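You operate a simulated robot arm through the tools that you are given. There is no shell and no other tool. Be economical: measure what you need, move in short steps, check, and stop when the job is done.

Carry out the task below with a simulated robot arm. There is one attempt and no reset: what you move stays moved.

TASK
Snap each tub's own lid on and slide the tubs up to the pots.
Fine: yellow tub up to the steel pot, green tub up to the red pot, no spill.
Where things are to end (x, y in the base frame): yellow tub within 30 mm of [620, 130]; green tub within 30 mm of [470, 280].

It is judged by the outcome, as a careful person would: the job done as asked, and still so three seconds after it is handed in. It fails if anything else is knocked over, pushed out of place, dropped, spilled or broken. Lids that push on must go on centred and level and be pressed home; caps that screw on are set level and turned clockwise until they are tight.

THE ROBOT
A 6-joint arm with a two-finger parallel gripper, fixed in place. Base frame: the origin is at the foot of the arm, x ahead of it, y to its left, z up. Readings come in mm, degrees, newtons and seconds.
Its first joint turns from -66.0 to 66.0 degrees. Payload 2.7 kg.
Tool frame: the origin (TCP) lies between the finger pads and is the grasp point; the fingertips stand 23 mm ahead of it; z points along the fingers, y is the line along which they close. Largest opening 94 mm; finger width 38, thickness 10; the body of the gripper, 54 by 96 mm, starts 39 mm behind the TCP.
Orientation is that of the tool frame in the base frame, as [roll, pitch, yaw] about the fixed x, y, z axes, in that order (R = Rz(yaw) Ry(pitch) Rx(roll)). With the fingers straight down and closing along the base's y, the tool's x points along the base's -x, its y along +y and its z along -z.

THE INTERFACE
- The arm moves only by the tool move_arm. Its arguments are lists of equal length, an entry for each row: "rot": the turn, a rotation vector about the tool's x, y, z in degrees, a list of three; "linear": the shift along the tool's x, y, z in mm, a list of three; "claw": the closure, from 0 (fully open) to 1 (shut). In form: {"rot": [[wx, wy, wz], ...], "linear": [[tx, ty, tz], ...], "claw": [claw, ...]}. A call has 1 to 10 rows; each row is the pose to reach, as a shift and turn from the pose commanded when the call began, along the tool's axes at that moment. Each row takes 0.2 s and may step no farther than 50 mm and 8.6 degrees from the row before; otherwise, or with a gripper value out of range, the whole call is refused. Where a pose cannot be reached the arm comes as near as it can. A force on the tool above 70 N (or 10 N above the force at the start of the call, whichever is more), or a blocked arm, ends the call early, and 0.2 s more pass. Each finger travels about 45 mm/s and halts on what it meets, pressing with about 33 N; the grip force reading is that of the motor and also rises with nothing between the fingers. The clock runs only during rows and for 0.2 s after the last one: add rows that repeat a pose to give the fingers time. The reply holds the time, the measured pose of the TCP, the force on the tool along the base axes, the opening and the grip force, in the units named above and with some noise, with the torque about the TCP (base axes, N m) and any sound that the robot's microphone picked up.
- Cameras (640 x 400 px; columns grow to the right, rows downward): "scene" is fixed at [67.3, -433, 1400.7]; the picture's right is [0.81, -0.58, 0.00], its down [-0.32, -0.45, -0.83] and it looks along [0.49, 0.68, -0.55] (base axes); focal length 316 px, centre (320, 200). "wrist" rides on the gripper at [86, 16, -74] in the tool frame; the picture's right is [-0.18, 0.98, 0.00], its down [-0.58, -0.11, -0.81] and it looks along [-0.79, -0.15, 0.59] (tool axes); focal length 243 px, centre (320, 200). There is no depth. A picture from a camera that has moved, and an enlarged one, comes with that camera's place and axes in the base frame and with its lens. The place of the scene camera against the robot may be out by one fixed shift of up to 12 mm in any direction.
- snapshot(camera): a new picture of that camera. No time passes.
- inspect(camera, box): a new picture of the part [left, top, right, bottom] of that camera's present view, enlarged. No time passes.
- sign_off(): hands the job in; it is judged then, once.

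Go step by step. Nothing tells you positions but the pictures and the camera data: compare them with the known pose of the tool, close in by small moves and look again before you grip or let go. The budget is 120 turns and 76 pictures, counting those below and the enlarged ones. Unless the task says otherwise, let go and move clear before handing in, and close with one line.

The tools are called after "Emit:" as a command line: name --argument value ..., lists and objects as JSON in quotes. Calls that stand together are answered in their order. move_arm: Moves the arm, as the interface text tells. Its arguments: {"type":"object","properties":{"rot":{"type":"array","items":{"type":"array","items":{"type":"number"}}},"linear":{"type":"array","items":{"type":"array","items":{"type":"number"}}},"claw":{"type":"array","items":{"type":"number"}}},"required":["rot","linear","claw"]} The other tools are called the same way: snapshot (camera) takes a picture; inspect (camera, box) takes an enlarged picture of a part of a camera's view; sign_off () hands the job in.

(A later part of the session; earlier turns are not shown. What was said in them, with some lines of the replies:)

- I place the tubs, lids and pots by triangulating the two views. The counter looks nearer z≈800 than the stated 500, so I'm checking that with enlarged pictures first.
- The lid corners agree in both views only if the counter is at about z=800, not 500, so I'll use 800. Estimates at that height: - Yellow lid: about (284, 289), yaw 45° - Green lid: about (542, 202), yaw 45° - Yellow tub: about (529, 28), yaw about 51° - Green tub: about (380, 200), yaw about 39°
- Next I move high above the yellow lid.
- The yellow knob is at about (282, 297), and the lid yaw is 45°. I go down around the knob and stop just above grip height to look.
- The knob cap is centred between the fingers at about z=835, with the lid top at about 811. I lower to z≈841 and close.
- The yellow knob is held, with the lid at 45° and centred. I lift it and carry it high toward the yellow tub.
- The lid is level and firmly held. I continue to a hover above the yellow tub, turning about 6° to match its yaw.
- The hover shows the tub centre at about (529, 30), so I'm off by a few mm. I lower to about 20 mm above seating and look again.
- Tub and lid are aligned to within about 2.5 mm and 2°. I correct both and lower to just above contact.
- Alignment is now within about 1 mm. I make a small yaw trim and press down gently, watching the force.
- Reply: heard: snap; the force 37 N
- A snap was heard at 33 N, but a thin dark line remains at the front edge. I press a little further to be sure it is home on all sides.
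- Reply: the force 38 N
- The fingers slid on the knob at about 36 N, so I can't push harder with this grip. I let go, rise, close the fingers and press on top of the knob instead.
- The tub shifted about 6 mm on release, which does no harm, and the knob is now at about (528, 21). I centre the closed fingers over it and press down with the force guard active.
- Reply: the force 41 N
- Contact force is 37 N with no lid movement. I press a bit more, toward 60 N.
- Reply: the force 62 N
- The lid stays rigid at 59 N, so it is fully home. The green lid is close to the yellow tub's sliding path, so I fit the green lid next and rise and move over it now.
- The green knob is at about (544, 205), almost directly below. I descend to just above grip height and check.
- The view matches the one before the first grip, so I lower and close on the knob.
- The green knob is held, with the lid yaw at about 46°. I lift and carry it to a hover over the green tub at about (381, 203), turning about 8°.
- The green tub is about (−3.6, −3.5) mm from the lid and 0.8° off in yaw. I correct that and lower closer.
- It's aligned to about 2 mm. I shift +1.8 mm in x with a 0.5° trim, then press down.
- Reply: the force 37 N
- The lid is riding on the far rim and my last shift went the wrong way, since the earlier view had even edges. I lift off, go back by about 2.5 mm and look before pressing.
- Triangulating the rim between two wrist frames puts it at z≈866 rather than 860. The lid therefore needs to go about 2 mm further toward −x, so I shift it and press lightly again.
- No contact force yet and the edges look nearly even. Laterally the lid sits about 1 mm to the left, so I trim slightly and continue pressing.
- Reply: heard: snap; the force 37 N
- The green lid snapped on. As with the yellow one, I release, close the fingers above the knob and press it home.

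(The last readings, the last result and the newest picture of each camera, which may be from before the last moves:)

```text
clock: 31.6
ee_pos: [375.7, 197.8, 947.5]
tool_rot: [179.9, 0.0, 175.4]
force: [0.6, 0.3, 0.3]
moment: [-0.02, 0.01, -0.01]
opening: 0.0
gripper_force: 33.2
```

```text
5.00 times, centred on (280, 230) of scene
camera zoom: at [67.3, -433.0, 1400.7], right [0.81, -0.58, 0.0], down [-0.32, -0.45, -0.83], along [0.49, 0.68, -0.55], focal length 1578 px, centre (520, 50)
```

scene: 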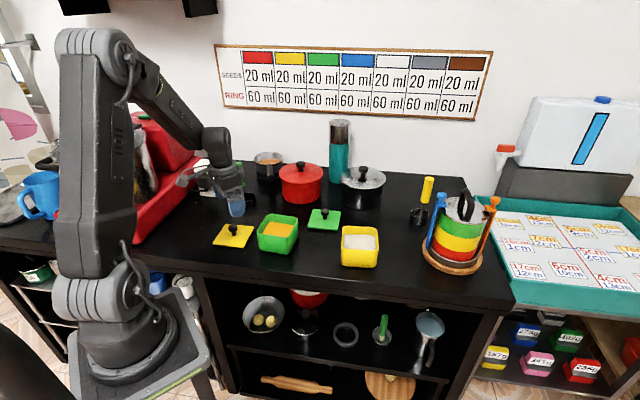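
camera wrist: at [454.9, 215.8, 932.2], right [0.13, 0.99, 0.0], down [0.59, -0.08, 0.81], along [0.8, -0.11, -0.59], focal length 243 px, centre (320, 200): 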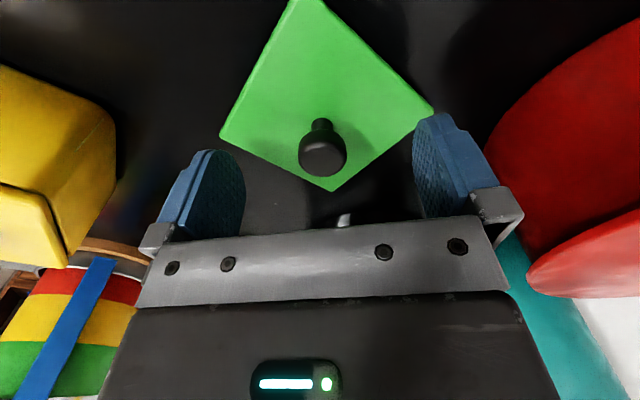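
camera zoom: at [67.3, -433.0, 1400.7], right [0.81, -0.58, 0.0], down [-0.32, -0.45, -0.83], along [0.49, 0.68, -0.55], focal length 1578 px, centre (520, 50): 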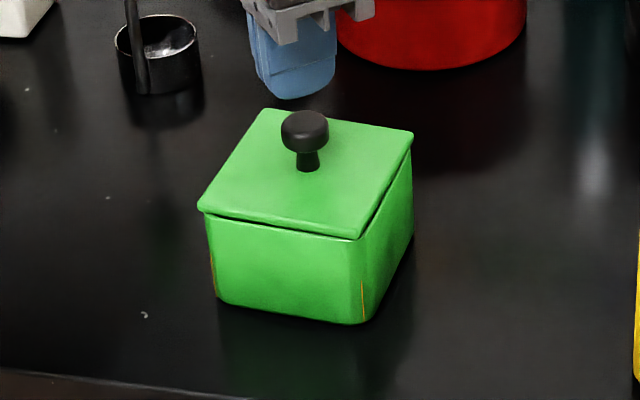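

The lid sits level and centred. I press the closed fingers onto the knob.

Emit:
move_arm --rot '[[0, 0, 0], [0, 0, 0], [0, 0, 0], [0, 0, 0], [0, 0, 0], [0, 0, 0], [0, 0, 0]]' --linear '[[0, 1.5, 0], [0, 1.5, 10], [0, 1.5, 17], [0, 1.5, 21], [0, 1.5, 24], [0, 1.5, 26.5], [0, 1.5, 28.5]]' --claw '[1, 1, 1, 1, 1, 1, 1]'

Emit:
inspect --camera "scene" --box '[245, 190, 315, 270]'

```text
clock: 33.3
ee_pos: [374.9, 202.0, 924.3]
tool_rot: [179.8, 0.2, 175.5]
force: [-8.2, -4.9, 13.7]
moment: [-0.09, 0.22, 0.01]
opening: 0.0
gripper_force: 32.9
stopped in row 7: the force on the tool passed its limit (the readings are from after the stop); the commanded pose is now the measured one
```

```text
5.00 times, centred on (280, 230) of scene
camera zoom: at [66.9, -433.2, 1400.6], right [0.81, -0.58, 0.0], down [-0.32, -0.45, -0.83], along [0.49, 0.68, -0.55], focal length 1578 px, centre (520, 50)
```

zoom: 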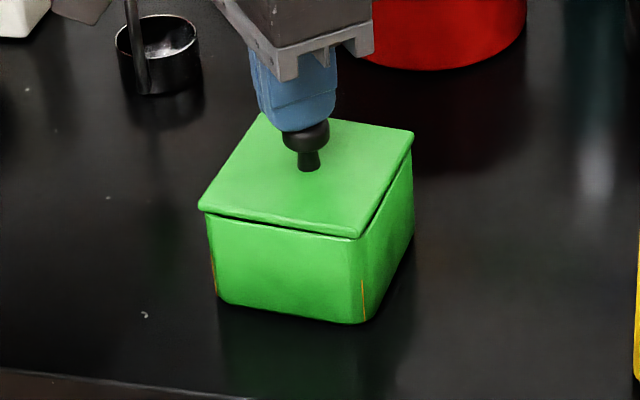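

The force guard tripped at 70 N and the lid didn't move, so it is home. Next I regrip the green knob for sliding.

Emit:
move_arm --rot '[[0, 0, 0], [0, 0, 0], [0, 0, 0], [0, 0, 0], [0, 0, 0], [0, 0, 0], [0, 0, 0]]' --linear '[[0, -1.5, -15], [0, -1.5, -25], [0, -1.5, -25], [0, -1.5, -25], [0, -1.5, -10], [0, -1.5, 10], [0, -1.5, 23]]' --claw '[1, 0.8, 0.5, 0.4, 0.4, 0.4, 0.4]'

Emit:
snapshot --camera "wrist"

```text
clock: 34.9
ee_pos: [375.4, 199.5, 902.3]
tool_rot: [179.7, 0.4, 175.4]
force: [-0.2, 0.2, 0.5]
moment: [0.04, -0.02, 0.01]
opening: 56.4
gripper_force: 0.1
```

```text
33 pictures are left
camera wrist: at [291.0, 223.2, 977.0], right [0.26, 0.96, 0.01], down [0.57, -0.16, 0.81], along [0.78, -0.21, -0.59], focal length 243 px, centre (320, 200)
```

wrist: 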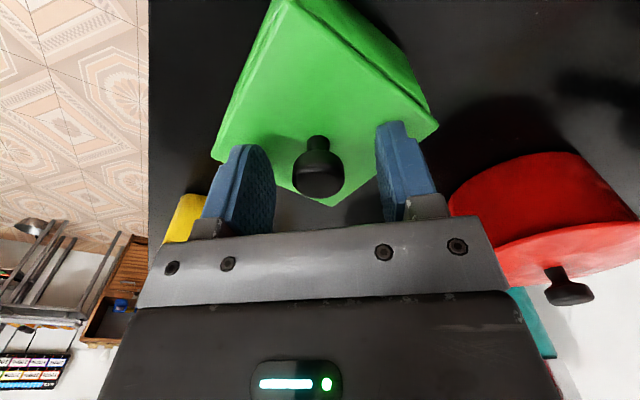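

The knob is centred between the fingers. I close and begin sliding the green tub slowly toward (470, 280).

Emit:
move_arm --rot '[[0, 0, 0], [0, 0, 0], [0, 0, 0], [0, 0, 0], [0, 0, 0], [0, 0, 0], [0, 0, 0], [0, 0, 0], [0, 0, 0], [0, 0, 0]]' --linear '[[0, 0, 0], [0, 0, 0], [0, 0, 0], [0, 0, 0], [-3, 3, 0], [-9, 9, 0], [-16, 16, 0], [-23, 23, 0], [-30, 30, 0], [-36, 36, 0]]' --claw '[0.7, 1, 1, 1, 1, 1, 1, 1, 1, 1]'

Emit:
inspect --camera "scene" --box '[200, 140, 400, 280]'

```text
clock: 37.1
ee_pos: [415.1, 234.5, 902.2]
tool_rot: [179.7, 0.5, 175.4]
force: [-5.7, -5.4, 19.8]
moment: [0.0, 0.08, -0.08]
opening: 23.7
gripper_force: 32.8
```

```text
2.86 times, centred on (300, 210) of scene
camera zoom: at [66.8, -433.3, 1400.6], right [0.81, -0.58, 0.0], down [-0.32, -0.45, -0.83], along [0.49, 0.68, -0.55], focal length 902 px, centre (377, 171)
```

zoom: 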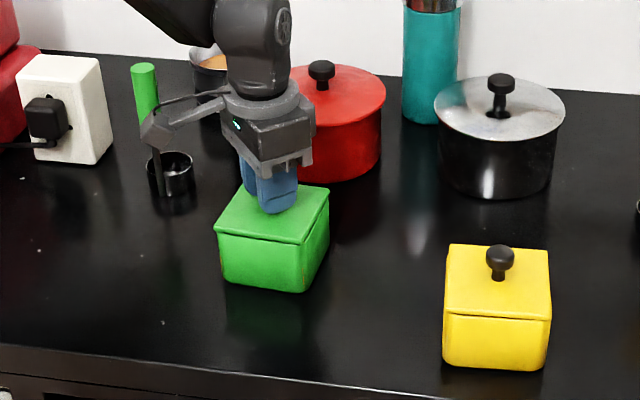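

It slides cleanly with the lid on. I continue the remaining (55, 45) mm with a slight easing of the downward load.

Emit:
move_arm --rot '[[0, 0, 0], [0, 0, 0], [0, 0, 0], [0, 0, 0], [0, 0, 0], [0, 0, 0], [0, 0, 0], [0, 0, 0]]' --linear '[[-4, 4, -1], [-11, 11, -1], [-19, 18, -1], [-27, 26, -1], [-35, 34, -1], [-43, 42, -1], [-49, 48, -1], [-51, 50, -1]]' --claw '[1, 1, 1, 1, 1, 1, 1, 1]'

Emit:
inspect --camera "scene" --box '[200, 140, 400, 280]'

Emit:
snapshot --camera "wrist"

```text
clock: 38.9
ee_pos: [470.9, 278.3, 902.3]
tool_rot: [179.8, 0.3, 175.5]
force: [0.7, -0.8, -3.0]
moment: [0.04, 0.03, 0.02]
opening: 23.3
gripper_force: 32.6
```

```text
2.86 times, centred on (300, 210) of scene
camera zoom: at [67.3, -432.9, 1400.7], right [0.81, -0.58, 0.0], down [-0.32, -0.45, -0.83], along [0.49, 0.68, -0.55], focal length 902 px, centre (377, 171)
```

zoom: 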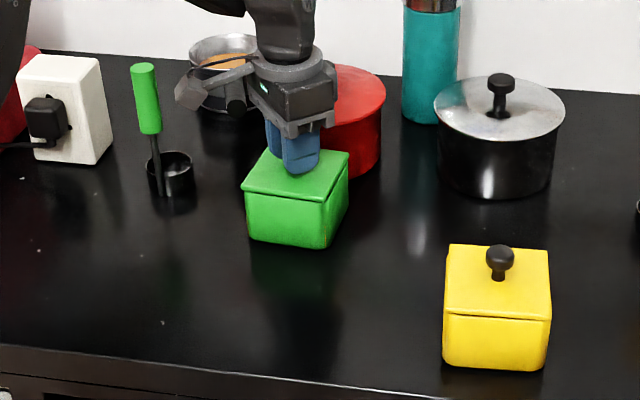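

```text
30 pictures are left
camera wrist: at [384.8, 301.9, 978.0], right [0.26, 0.96, 0.01], down [0.57, -0.16, 0.81], along [0.78, -0.21, -0.59], focal length 243 px, centre (320, 200)
```

wrist: 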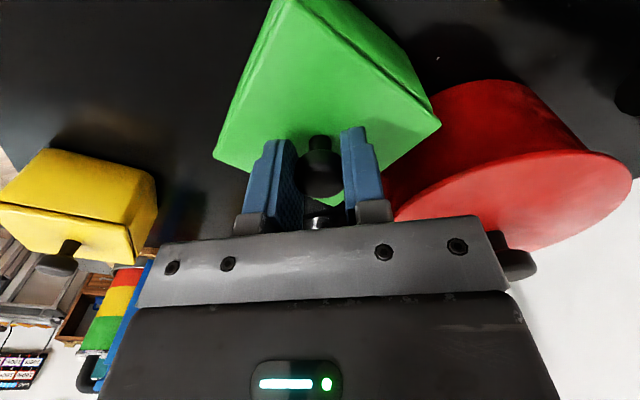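

The green tub is at about (471, 278) next to the red pot. I ease down 0.5 mm, release and rise clear.

Emit:
move_arm --rot '[[0, 0, 0], [0, 0, 0], [0, 0, 0], [0, 0, 0], [0, 0, 0], [0, 0, 0], [0, 0, 0], [0, 0, 0]]' --linear '[[0, 0, 0.6], [0, 0, 0.6], [0, 0, 0.6], [0, 0, 0.6], [0, 0, 0.6], [0, 0, -20], [0, 0, -45], [0, 0, -70]]' --claw '[1, 0.7, 0.5, 0.4, 0.4, 0.4, 0.4, 0.4]'

Emit:
snapshot --camera "wrist"

Emit:
inspect --camera "scene" --box '[240, 150, 400, 280]'

```text
clock: 40.7
ee_pos: [469.6, 277.9, 973.5]
tool_rot: [179.7, 0.4, 175.4]
force: [0.4, -0.1, -0.3]
moment: [-0.03, 0.03, 0.02]
opening: 56.0
gripper_force: 0.0
```

```text
29 pictures are left
camera wrist: at [383.8, 300.8, 1048.1], right [0.26, 0.96, 0.01], down [0.57, -0.16, 0.81], along [0.78, -0.21, -0.59], focal length 243 px, centre (320, 200)
```

wrist: 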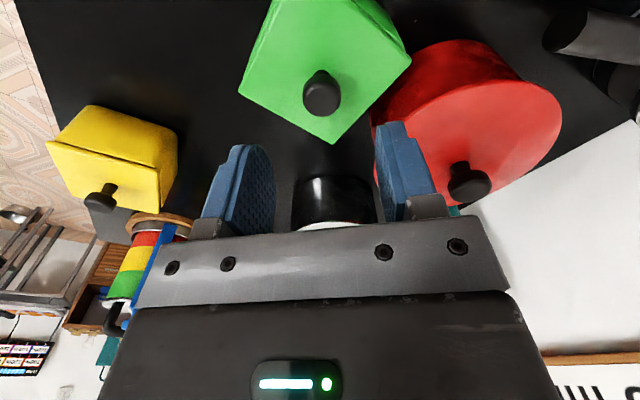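

```text
3.08 times, centred on (320, 215) of scene
camera zoom: at [67.3, -433.0, 1400.7], right [0.81, -0.58, 0.0], down [-0.32, -0.45, -0.83], along [0.49, 0.68, -0.55], focal length 971 px, centre (320, 154)
```

zoom: 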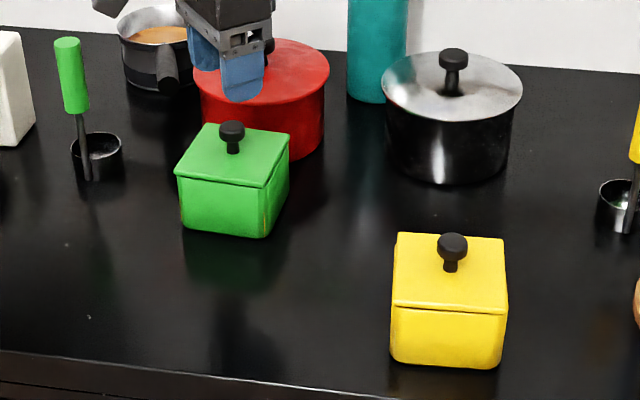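

The green tub is done. I move over the yellow tub's knob at about (528, 21).

Emit:
move_arm --rot '[[0, 0, 0], [0, 0, 0], [0, 0, 0], [0, 0, 0], [0, 0, 0], [0, 0, 0], [0, 0, 0], [0, 0, 0], [0, 0, 0]]' --linear '[[-5, -15, 0], [-14, -45, 0], [-24, -78, 0], [-35, -112, 0], [-46, -147, 0], [-57, -182, 0], [-68, -217, 0], [-76, -243, 10], [-78, -251, 30]]' --claw '[0.4, 0.4, 0.4, 0.4, 0.4, 0.4, 0.4, 0.4, 0.4]'

Emit:
snapshot --camera "wrist"

```text
clock: 42.7
ee_pos: [529.5, 22.1, 943.1]
tool_rot: [179.7, 0.3, 175.4]
force: [0.5, -0.2, 0.1]
moment: [-0.03, 0.02, 0.0]
opening: 56.5
gripper_force: 0.1
```

```text
27 pictures are left
camera wrist: at [443.6, 44.8, 1017.1], right [0.26, 0.97, 0.01], down [0.57, -0.16, 0.81], along [0.78, -0.21, -0.59], focal length 243 px, centre (320, 200)
```

wrist: 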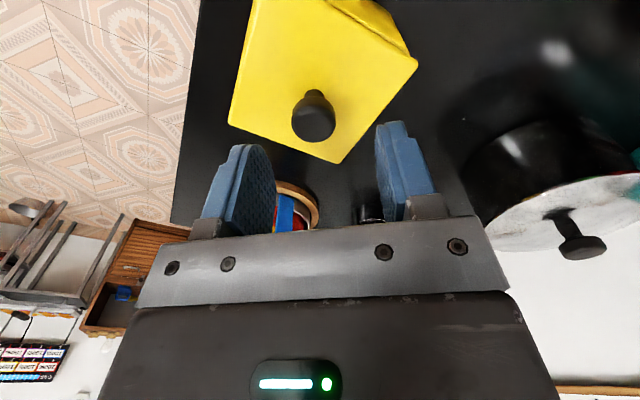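

The yellow knob is at about (525, 19). I correct, lower to grip height, and check before closing.

Emit:
move_arm --rot '[[0, 0, 0], [0, 0, 0], [0, 0, 0]]' --linear '[[4.1, -3.4, 5], [4.1, -3.4, 25], [4.1, -3.4, 40]]' --claw '[0.4, 0.4, 0.4]'

Emit:
snapshot --camera "wrist"

```text
clock: 43.5
ee_pos: [523.0, 20.8, 902.1]
tool_rot: [179.7, 0.3, 175.4]
force: [-0.5, 0.0, 0.2]
moment: [0.03, -0.01, 0.03]
opening: 56.4
gripper_force: 0.0
```

```text
26 pictures are left
camera wrist: at [438.3, 43.2, 976.8], right [0.26, 0.96, 0.01], down [0.57, -0.16, 0.81], along [0.78, -0.21, -0.59], focal length 243 px, centre (320, 200)
```

wrist: 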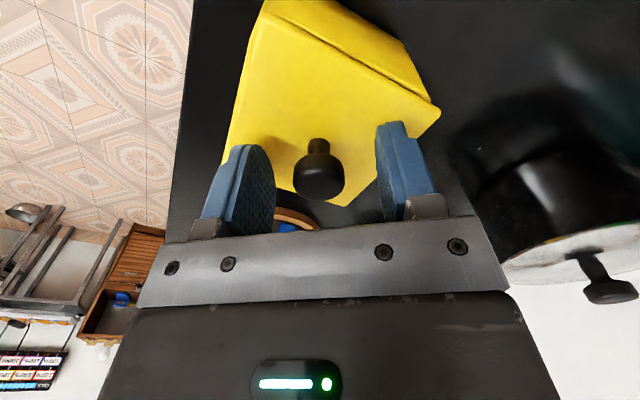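

The view matches the green grip. I close and slide the first part toward (620, 130).

Emit:
move_arm --rot '[[0, 0, 0], [0, 0, 0], [0, 0, 0], [0, 0, 0], [0, 0, 0], [0, 0, 0], [0, 0, 0], [0, 0, 0], [0, 0, 0], [0, 0, 0]]' --linear '[[0, 0, 0], [0, 0, 0], [0, 0, 0], [0, 0, -0.5], [-3, 4, -0.5], [-9, 12, -0.5], [-16, 22, -0.5], [-24, 32, -0.5], [-32, 43, -0.5], [-39, 53, -0.5]]' --claw '[0.7, 1, 1, 1, 1, 1, 1, 1, 1, 1]'

Emit:
inspect --camera "scene" --box '[240, 150, 400, 280]'

```text
clock: 45.7
ee_pos: [566.9, 69.1, 903.5]
tool_rot: [179.7, 0.4, 175.3]
force: [0.2, 0.1, -2.2]
moment: [0.02, 0.0, 0.01]
opening: 23.4
gripper_force: 32.5
```

```text
3.08 times, centred on (320, 215) of scene
camera zoom: at [67.3, -433.0, 1400.7], right [0.81, -0.58, 0.0], down [-0.32, -0.45, -0.83], along [0.49, 0.68, -0.55], focal length 971 px, centre (320, 154)
```

zoom: 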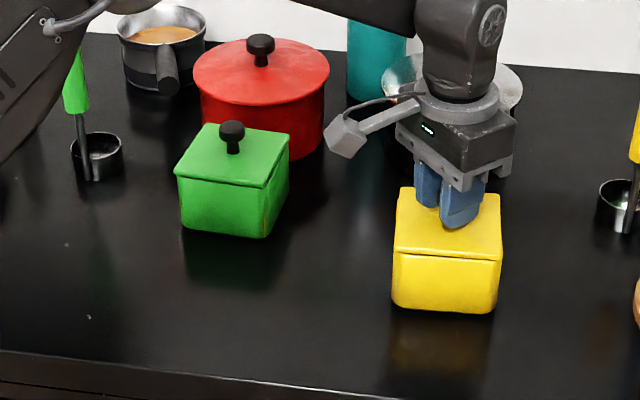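

It's moving well, with a very light upward load, so I lower 1 mm to keep it sliding. I continue the rest of the way.

Emit:
move_arm --rot '[[0, 0, 0], [0, 0, 0], [0, 0, 0], [0, 0, 0], [0, 0, 0], [0, 0, 0], [0, 0, 0], [0, 0, 0], [0, 0, 0]]' --linear '[[-3, 4, 0.7], [-8, 11, 0.7], [-14, 19, 0.7], [-20, 28, 0.7], [-27, 37, 0.7], [-34, 46, 0.7], [-40, 55, 0.7], [-45, 62, 0.7], [-47, 65, 0.7]]' --claw '[1, 1, 1, 1, 1, 1, 1, 1, 1]'

Emit:
inspect --camera "scene" --box '[240, 150, 400, 280]'

Emit:
snapshot --camera "wrist"

```text
clock: 47.7
ee_pos: [620.4, 130.2, 903.2]
tool_rot: [179.7, 0.3, 175.4]
force: [0.1, 0.2, -3.1]
moment: [-0.01, 0.01, 0.0]
opening: 23.3
gripper_force: 33.4
```

```text
3.08 times, centred on (320, 215) of scene
camera zoom: at [67.3, -433.0, 1400.7], right [0.81, -0.58, 0.0], down [-0.32, -0.45, -0.83], along [0.49, 0.68, -0.55], focal length 971 px, centre (320, 154)
```

zoom: 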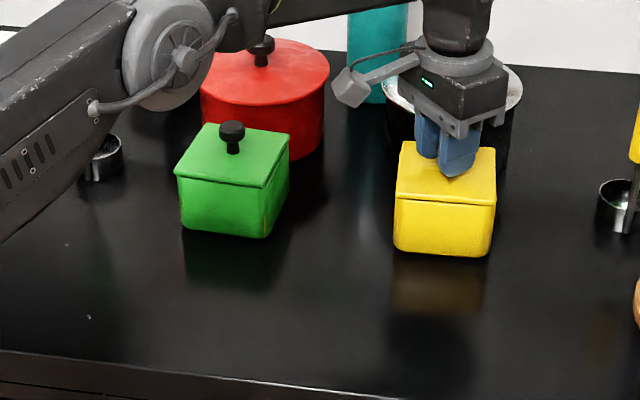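

```text
23 pictures are left
camera wrist: at [533.8, 152.8, 978.2], right [0.26, 0.96, 0.01], down [0.57, -0.16, 0.81], along [0.78, -0.21, -0.59], focal length 243 px, centre (320, 200)
```

wrist: 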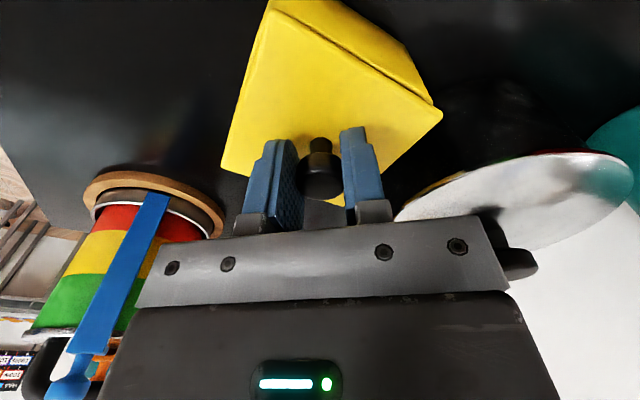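

The yellow tub is at (620, 130), but it may be floating a millimetre or so (−3 N). I lower gently until it bears on the surface.

Emit:
move_arm --rot '[[0, 0, 0], [0, 0, 0], [0, 0, 0]]' --linear '[[0, 0, 0.7], [0, 0, 1.4], [0, 0, 1.4]]' --claw '[1, 1, 1]'

```text
clock: 48.5
ee_pos: [619.9, 131.1, 902.3]
tool_rot: [179.7, 0.4, 175.4]
force: [-0.3, -1.0, -1.8]
moment: [0.02, 0.04, 0.03]
opening: 23.5
gripper_force: 33.1
```

Emit:
move_arm --rot '[[0, 0, 0], [0, 0, 0], [0, 0, 0]]' --linear '[[0, 0, 0.6], [0, 0, 1.2], [0, 0, 1.2]]' --claw '[1, 1, 1]'

```text
clock: 49.3
ee_pos: [618.5, 129.6, 900.9]
tool_rot: [179.7, 0.5, 175.4]
force: [0.2, -0.4, 5.0]
moment: [0.01, 0.07, 0.07]
opening: 23.3
gripper_force: 33.1
heard: snap
```

It touches down with +5 N, and I heard a snap, so the lid may have eased slightly while under upward load. I release, look closely, and press it again from above.

Emit:
move_arm --rot '[[0, 0, 0], [0, 0, 0], [0, 0, 0], [0, 0, 0], [0, 0, 0], [0, 0, 0], [0, 0, 0], [0, 0, 0], [0, 0, 0]]' --linear '[[0, 0, 0], [0, 0, 0], [0, 0, 0], [0, 0, -20], [0, 0, -40], [0, 0, -48], [0, 0, -48], [0, 0, -48], [0, 0, -48]]' --claw '[0.7, 0.5, 0.5, 0.5, 0.5, 0.7, 1, 1, 1]'

Emit:
inspect --camera "scene" --box '[330, 175, 380, 235]'

Emit:
inspect --camera "wrist" --box '[190, 0, 460, 220]'

Emit:
inspect --camera "scene" --box '[275, 180, 325, 235]'

```text
clock: 51.3
ee_pos: [618.6, 129.0, 949.9]
tool_rot: [179.7, 0.4, 175.4]
force: [-0.2, 0.7, -1.0]
moment: [-0.04, 0.02, 0.01]
opening: 0.1
gripper_force: 32.7
heard: snap
```

```text
6.67 times, centred on (355, 205) of scene
camera zoom: at [67.3, -433.0, 1400.7], right [0.81, -0.58, 0.0], down [-0.32, -0.45, -0.83], along [0.49, 0.68, -0.55], focal length 2104 px, centre (87, 167)
```

zoom: 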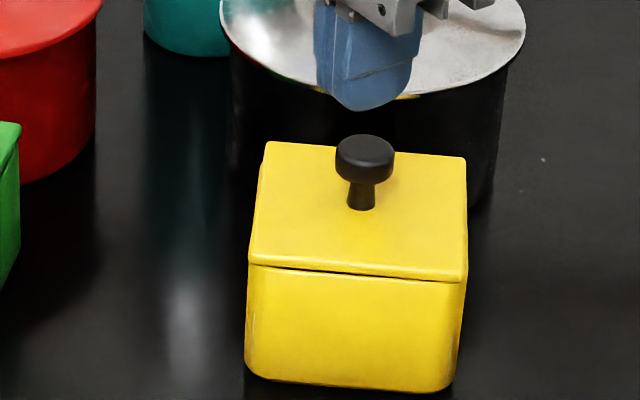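

```text
1.82 times, centred on (325, 110) of wrist
camera zoom: at [532.9, 153.1, 1025.0], right [0.26, 0.96, 0.01], down [0.57, -0.16, 0.81], along [0.78, -0.21, -0.59], focal length 441 px, centre (311, 364)
```

zoom: 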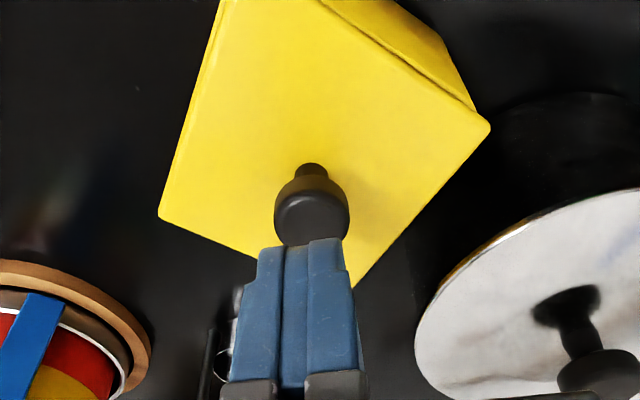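

```text
7.27 times, centred on (300, 208) of scene
camera zoom: at [67.3, -433.0, 1400.7], right [0.81, -0.58, 0.0], down [-0.32, -0.45, -0.83], along [0.49, 0.68, -0.55], focal length 2295 px, centre (466, 146)
```

zoom: 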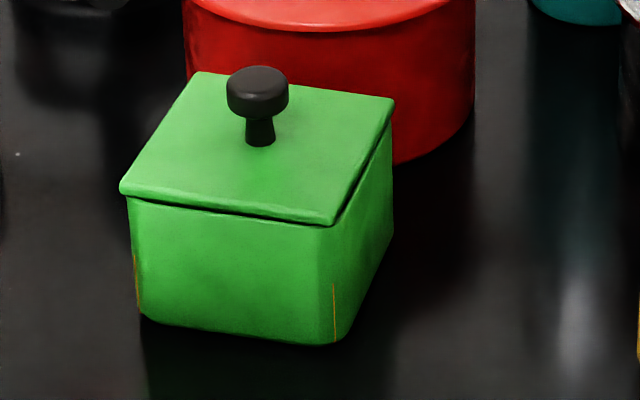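

The yellow lid looks level and seated. I press its knob once more to be certain.

Emit:
move_arm --rot '[[0, 0, 0], [0, 0, 0], [0, 0, 0], [0, 0, 0], [0, 0, 0], [0, 0, 0], [0, 0, 0], [0, 0, 0]]' --linear '[[0, 1.5, 5], [0, 1.5, 15], [0, 1.5, 20], [0, 1.5, 23], [0, 1.5, 25], [0, 1.5, 27], [0, 1.5, 28.5], [0, 1.5, 30]]' --claw '[1, 1, 1, 1, 1, 1, 1, 1]'

Emit:
inspect --camera "scene" --box '[330, 175, 380, 235]'

```text
clock: 53.1
ee_pos: [619.3, 130.9, 924.2]
tool_rot: [179.6, 0.8, 175.4]
force: [-15.3, -4.7, 37.9]
moment: [-0.07, 0.52, 0.03]
opening: 0.0
gripper_force: 33.4
```

```text
6.67 times, centred on (355, 205) of scene
camera zoom: at [66.1, -433.2, 1400.7], right [0.81, -0.58, 0.0], down [-0.32, -0.45, -0.83], along [0.49, 0.68, -0.55], focal length 2104 px, centre (87, 167)
```

zoom: 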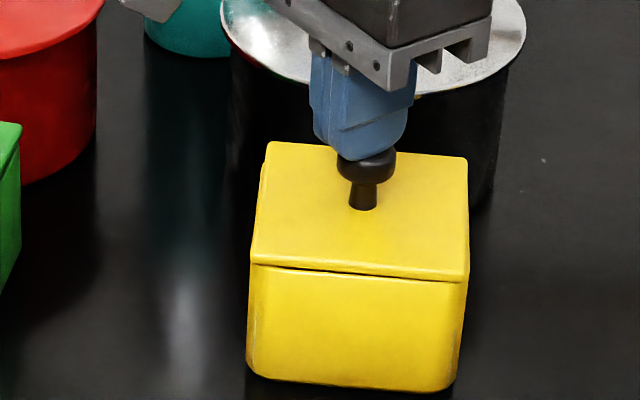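

It's firm at 38 N with no movement. One last small push, then I lift clear.

Emit:
move_arm --rot '[[0, 0, 0], [0, 0, 0]]' --linear '[[0.5, 0, 1.5], [0.5, 0, 3]]' --claw '[1, 1]'

Emit:
move_arm --rot '[[0, 0, 0], [0, 0, 0], [0, 0, 0], [0, 0, 0]]' --linear '[[0, 0, -5], [0, 0, -20], [0, 0, -40], [0, 0, -50]]' --claw '[1, 1, 1, 1]'

```text
clock: 53.7
ee_pos: [619.3, 131.4, 924.6]
tool_rot: [179.5, 1.1, 175.3]
force: [-15.6, -6.1, 44.1]
moment: [-0.14, 0.59, 0.03]
opening: 0.0
gripper_force: 33.6
```

```text
clock: 54.7
ee_pos: [616.3, 131.1, 963.9]
tool_rot: [179.7, 0.3, 175.4]
force: [-0.3, 0.4, -0.1]
moment: [0.01, -0.02, -0.01]
opening: 0.0
gripper_force: 33.1
```

The yellow lid is firm. Because the green tub was also under a slight upward load when released, I return above its knob to re-press it.

Emit:
move_arm --rot '[[0, 0, 0], [0, 0, 0], [0, 0, 0], [0, 0, 0], [0, 0, 0], [0, 0, 0], [0, 0, 0], [0, 0, 0]]' --linear '[[15, 13, -3], [40, 34, -3], [66, 57, -3], [92, 79, -3], [118, 101, -3], [142, 122, -3], [155, 133, 5], [158, 136, 14]]' --claw '[1, 1, 1, 1, 1, 1, 1, 1]'

Emit:
inspect --camera "wrist" --box '[190, 0, 460, 220]'

```text
clock: 56.5
ee_pos: [470.9, 278.8, 951.9]
tool_rot: [179.8, 0.4, 175.4]
force: [0.1, -0.2, 0.4]
moment: [0.01, -0.04, 0.02]
opening: 0.0
gripper_force: 33.2
```

```text
1.82 times, centred on (325, 110) of wrist
camera zoom: at [385.4, 302.5, 1026.4], right [0.26, 0.96, 0.01], down [0.56, -0.16, 0.81], along [0.78, -0.21, -0.59], focal length 441 px, centre (311, 364)
```

zoom: 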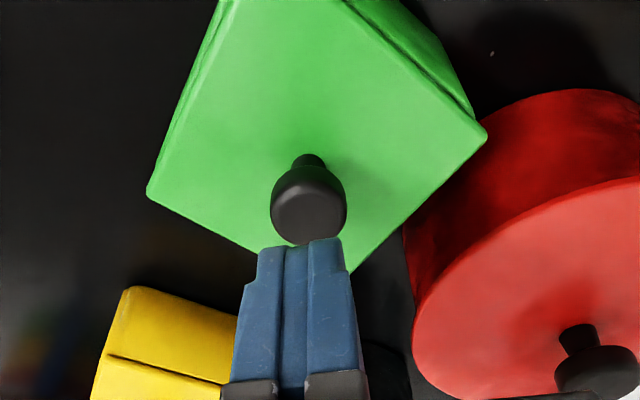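

Well aligned over the green knob, so I press it the same way with a force check.

Emit:
move_arm --rot '[[0, 0, 0], [0, 0, 0], [0, 0, 0], [0, 0, 0], [0, 0, 0], [0, 0, 0], [0, 0, 0]]' --linear '[[0, 0, 10], [0, 0, 18], [0, 0, 22], [0, 0, 25], [0, 0, 27], [0, 0, 29], [0, 0, 31]]' --claw '[1, 1, 1, 1, 1, 1, 1]'

Emit:
move_arm --rot '[[0, 0, 0], [0, 0, 0], [0, 0, 0], [0, 0, 0], [0, 0, 0], [0, 0, 0]]' --linear '[[0, 0, -5], [0, 0, -25], [0, 0, -60], [0, 0, -95], [20, 0, -125], [40, 0, -150]]' --claw '[1, 1, 1, 1, 1, 1]'

Emit:
snapshot --camera "scene"

Emit:
inspect --camera "scene" --box '[260, 160, 390, 240]'

```text
clock: 58.1
ee_pos: [472.1, 278.7, 924.0]
tool_rot: [179.5, 0.6, 175.3]
force: [-13.8, -7.3, 41.1]
moment: [-0.12, 0.57, 0.0]
opening: 0.0
gripper_force: 33.2
```

```text
clock: 59.5
ee_pos: [431.0, 282.6, 1068.7]
tool_rot: [179.7, 0.3, 175.4]
force: [-0.6, -0.5, -0.6]
moment: [0.01, 0.0, 0.01]
opening: 0.0
gripper_force: 32.6
```

```text
17 pictures are left
```

scene: 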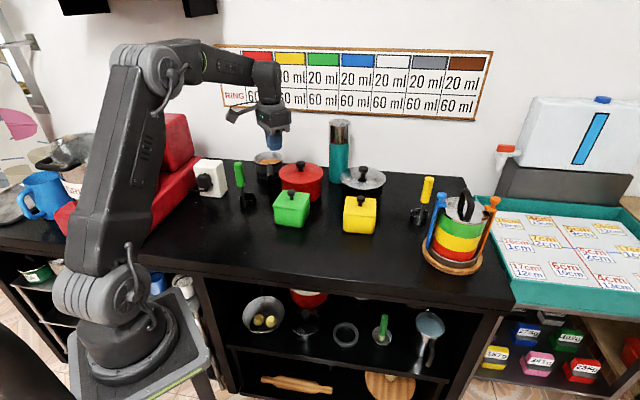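

```text
4.92 times, centred on (325, 200) of scene
camera zoom: at [67.3, -433.0, 1400.7], right [0.81, -0.58, 0.0], down [-0.32, -0.45, -0.83], along [0.49, 0.68, -0.55], focal length 1554 px, centre (295, 200)
```

zoom: 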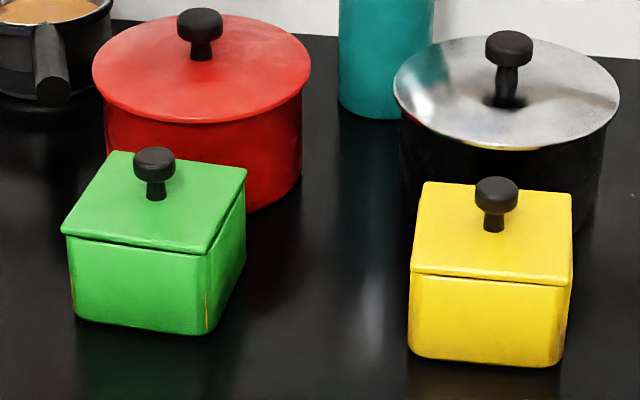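

Both tubs have their own lids on level and pressed home, and they stand in front of their pots at about (620, 130) and (471, 279). The arm is clear and nothing else has moved, so I'm handing in.

Emit:
sign_off

```text
The job is handed in.
```

The job is handed in: each tub has its own lid snapped on, the yellow tub is up to the steel pot, the green tub is up to the red pot, and I saw no spills.
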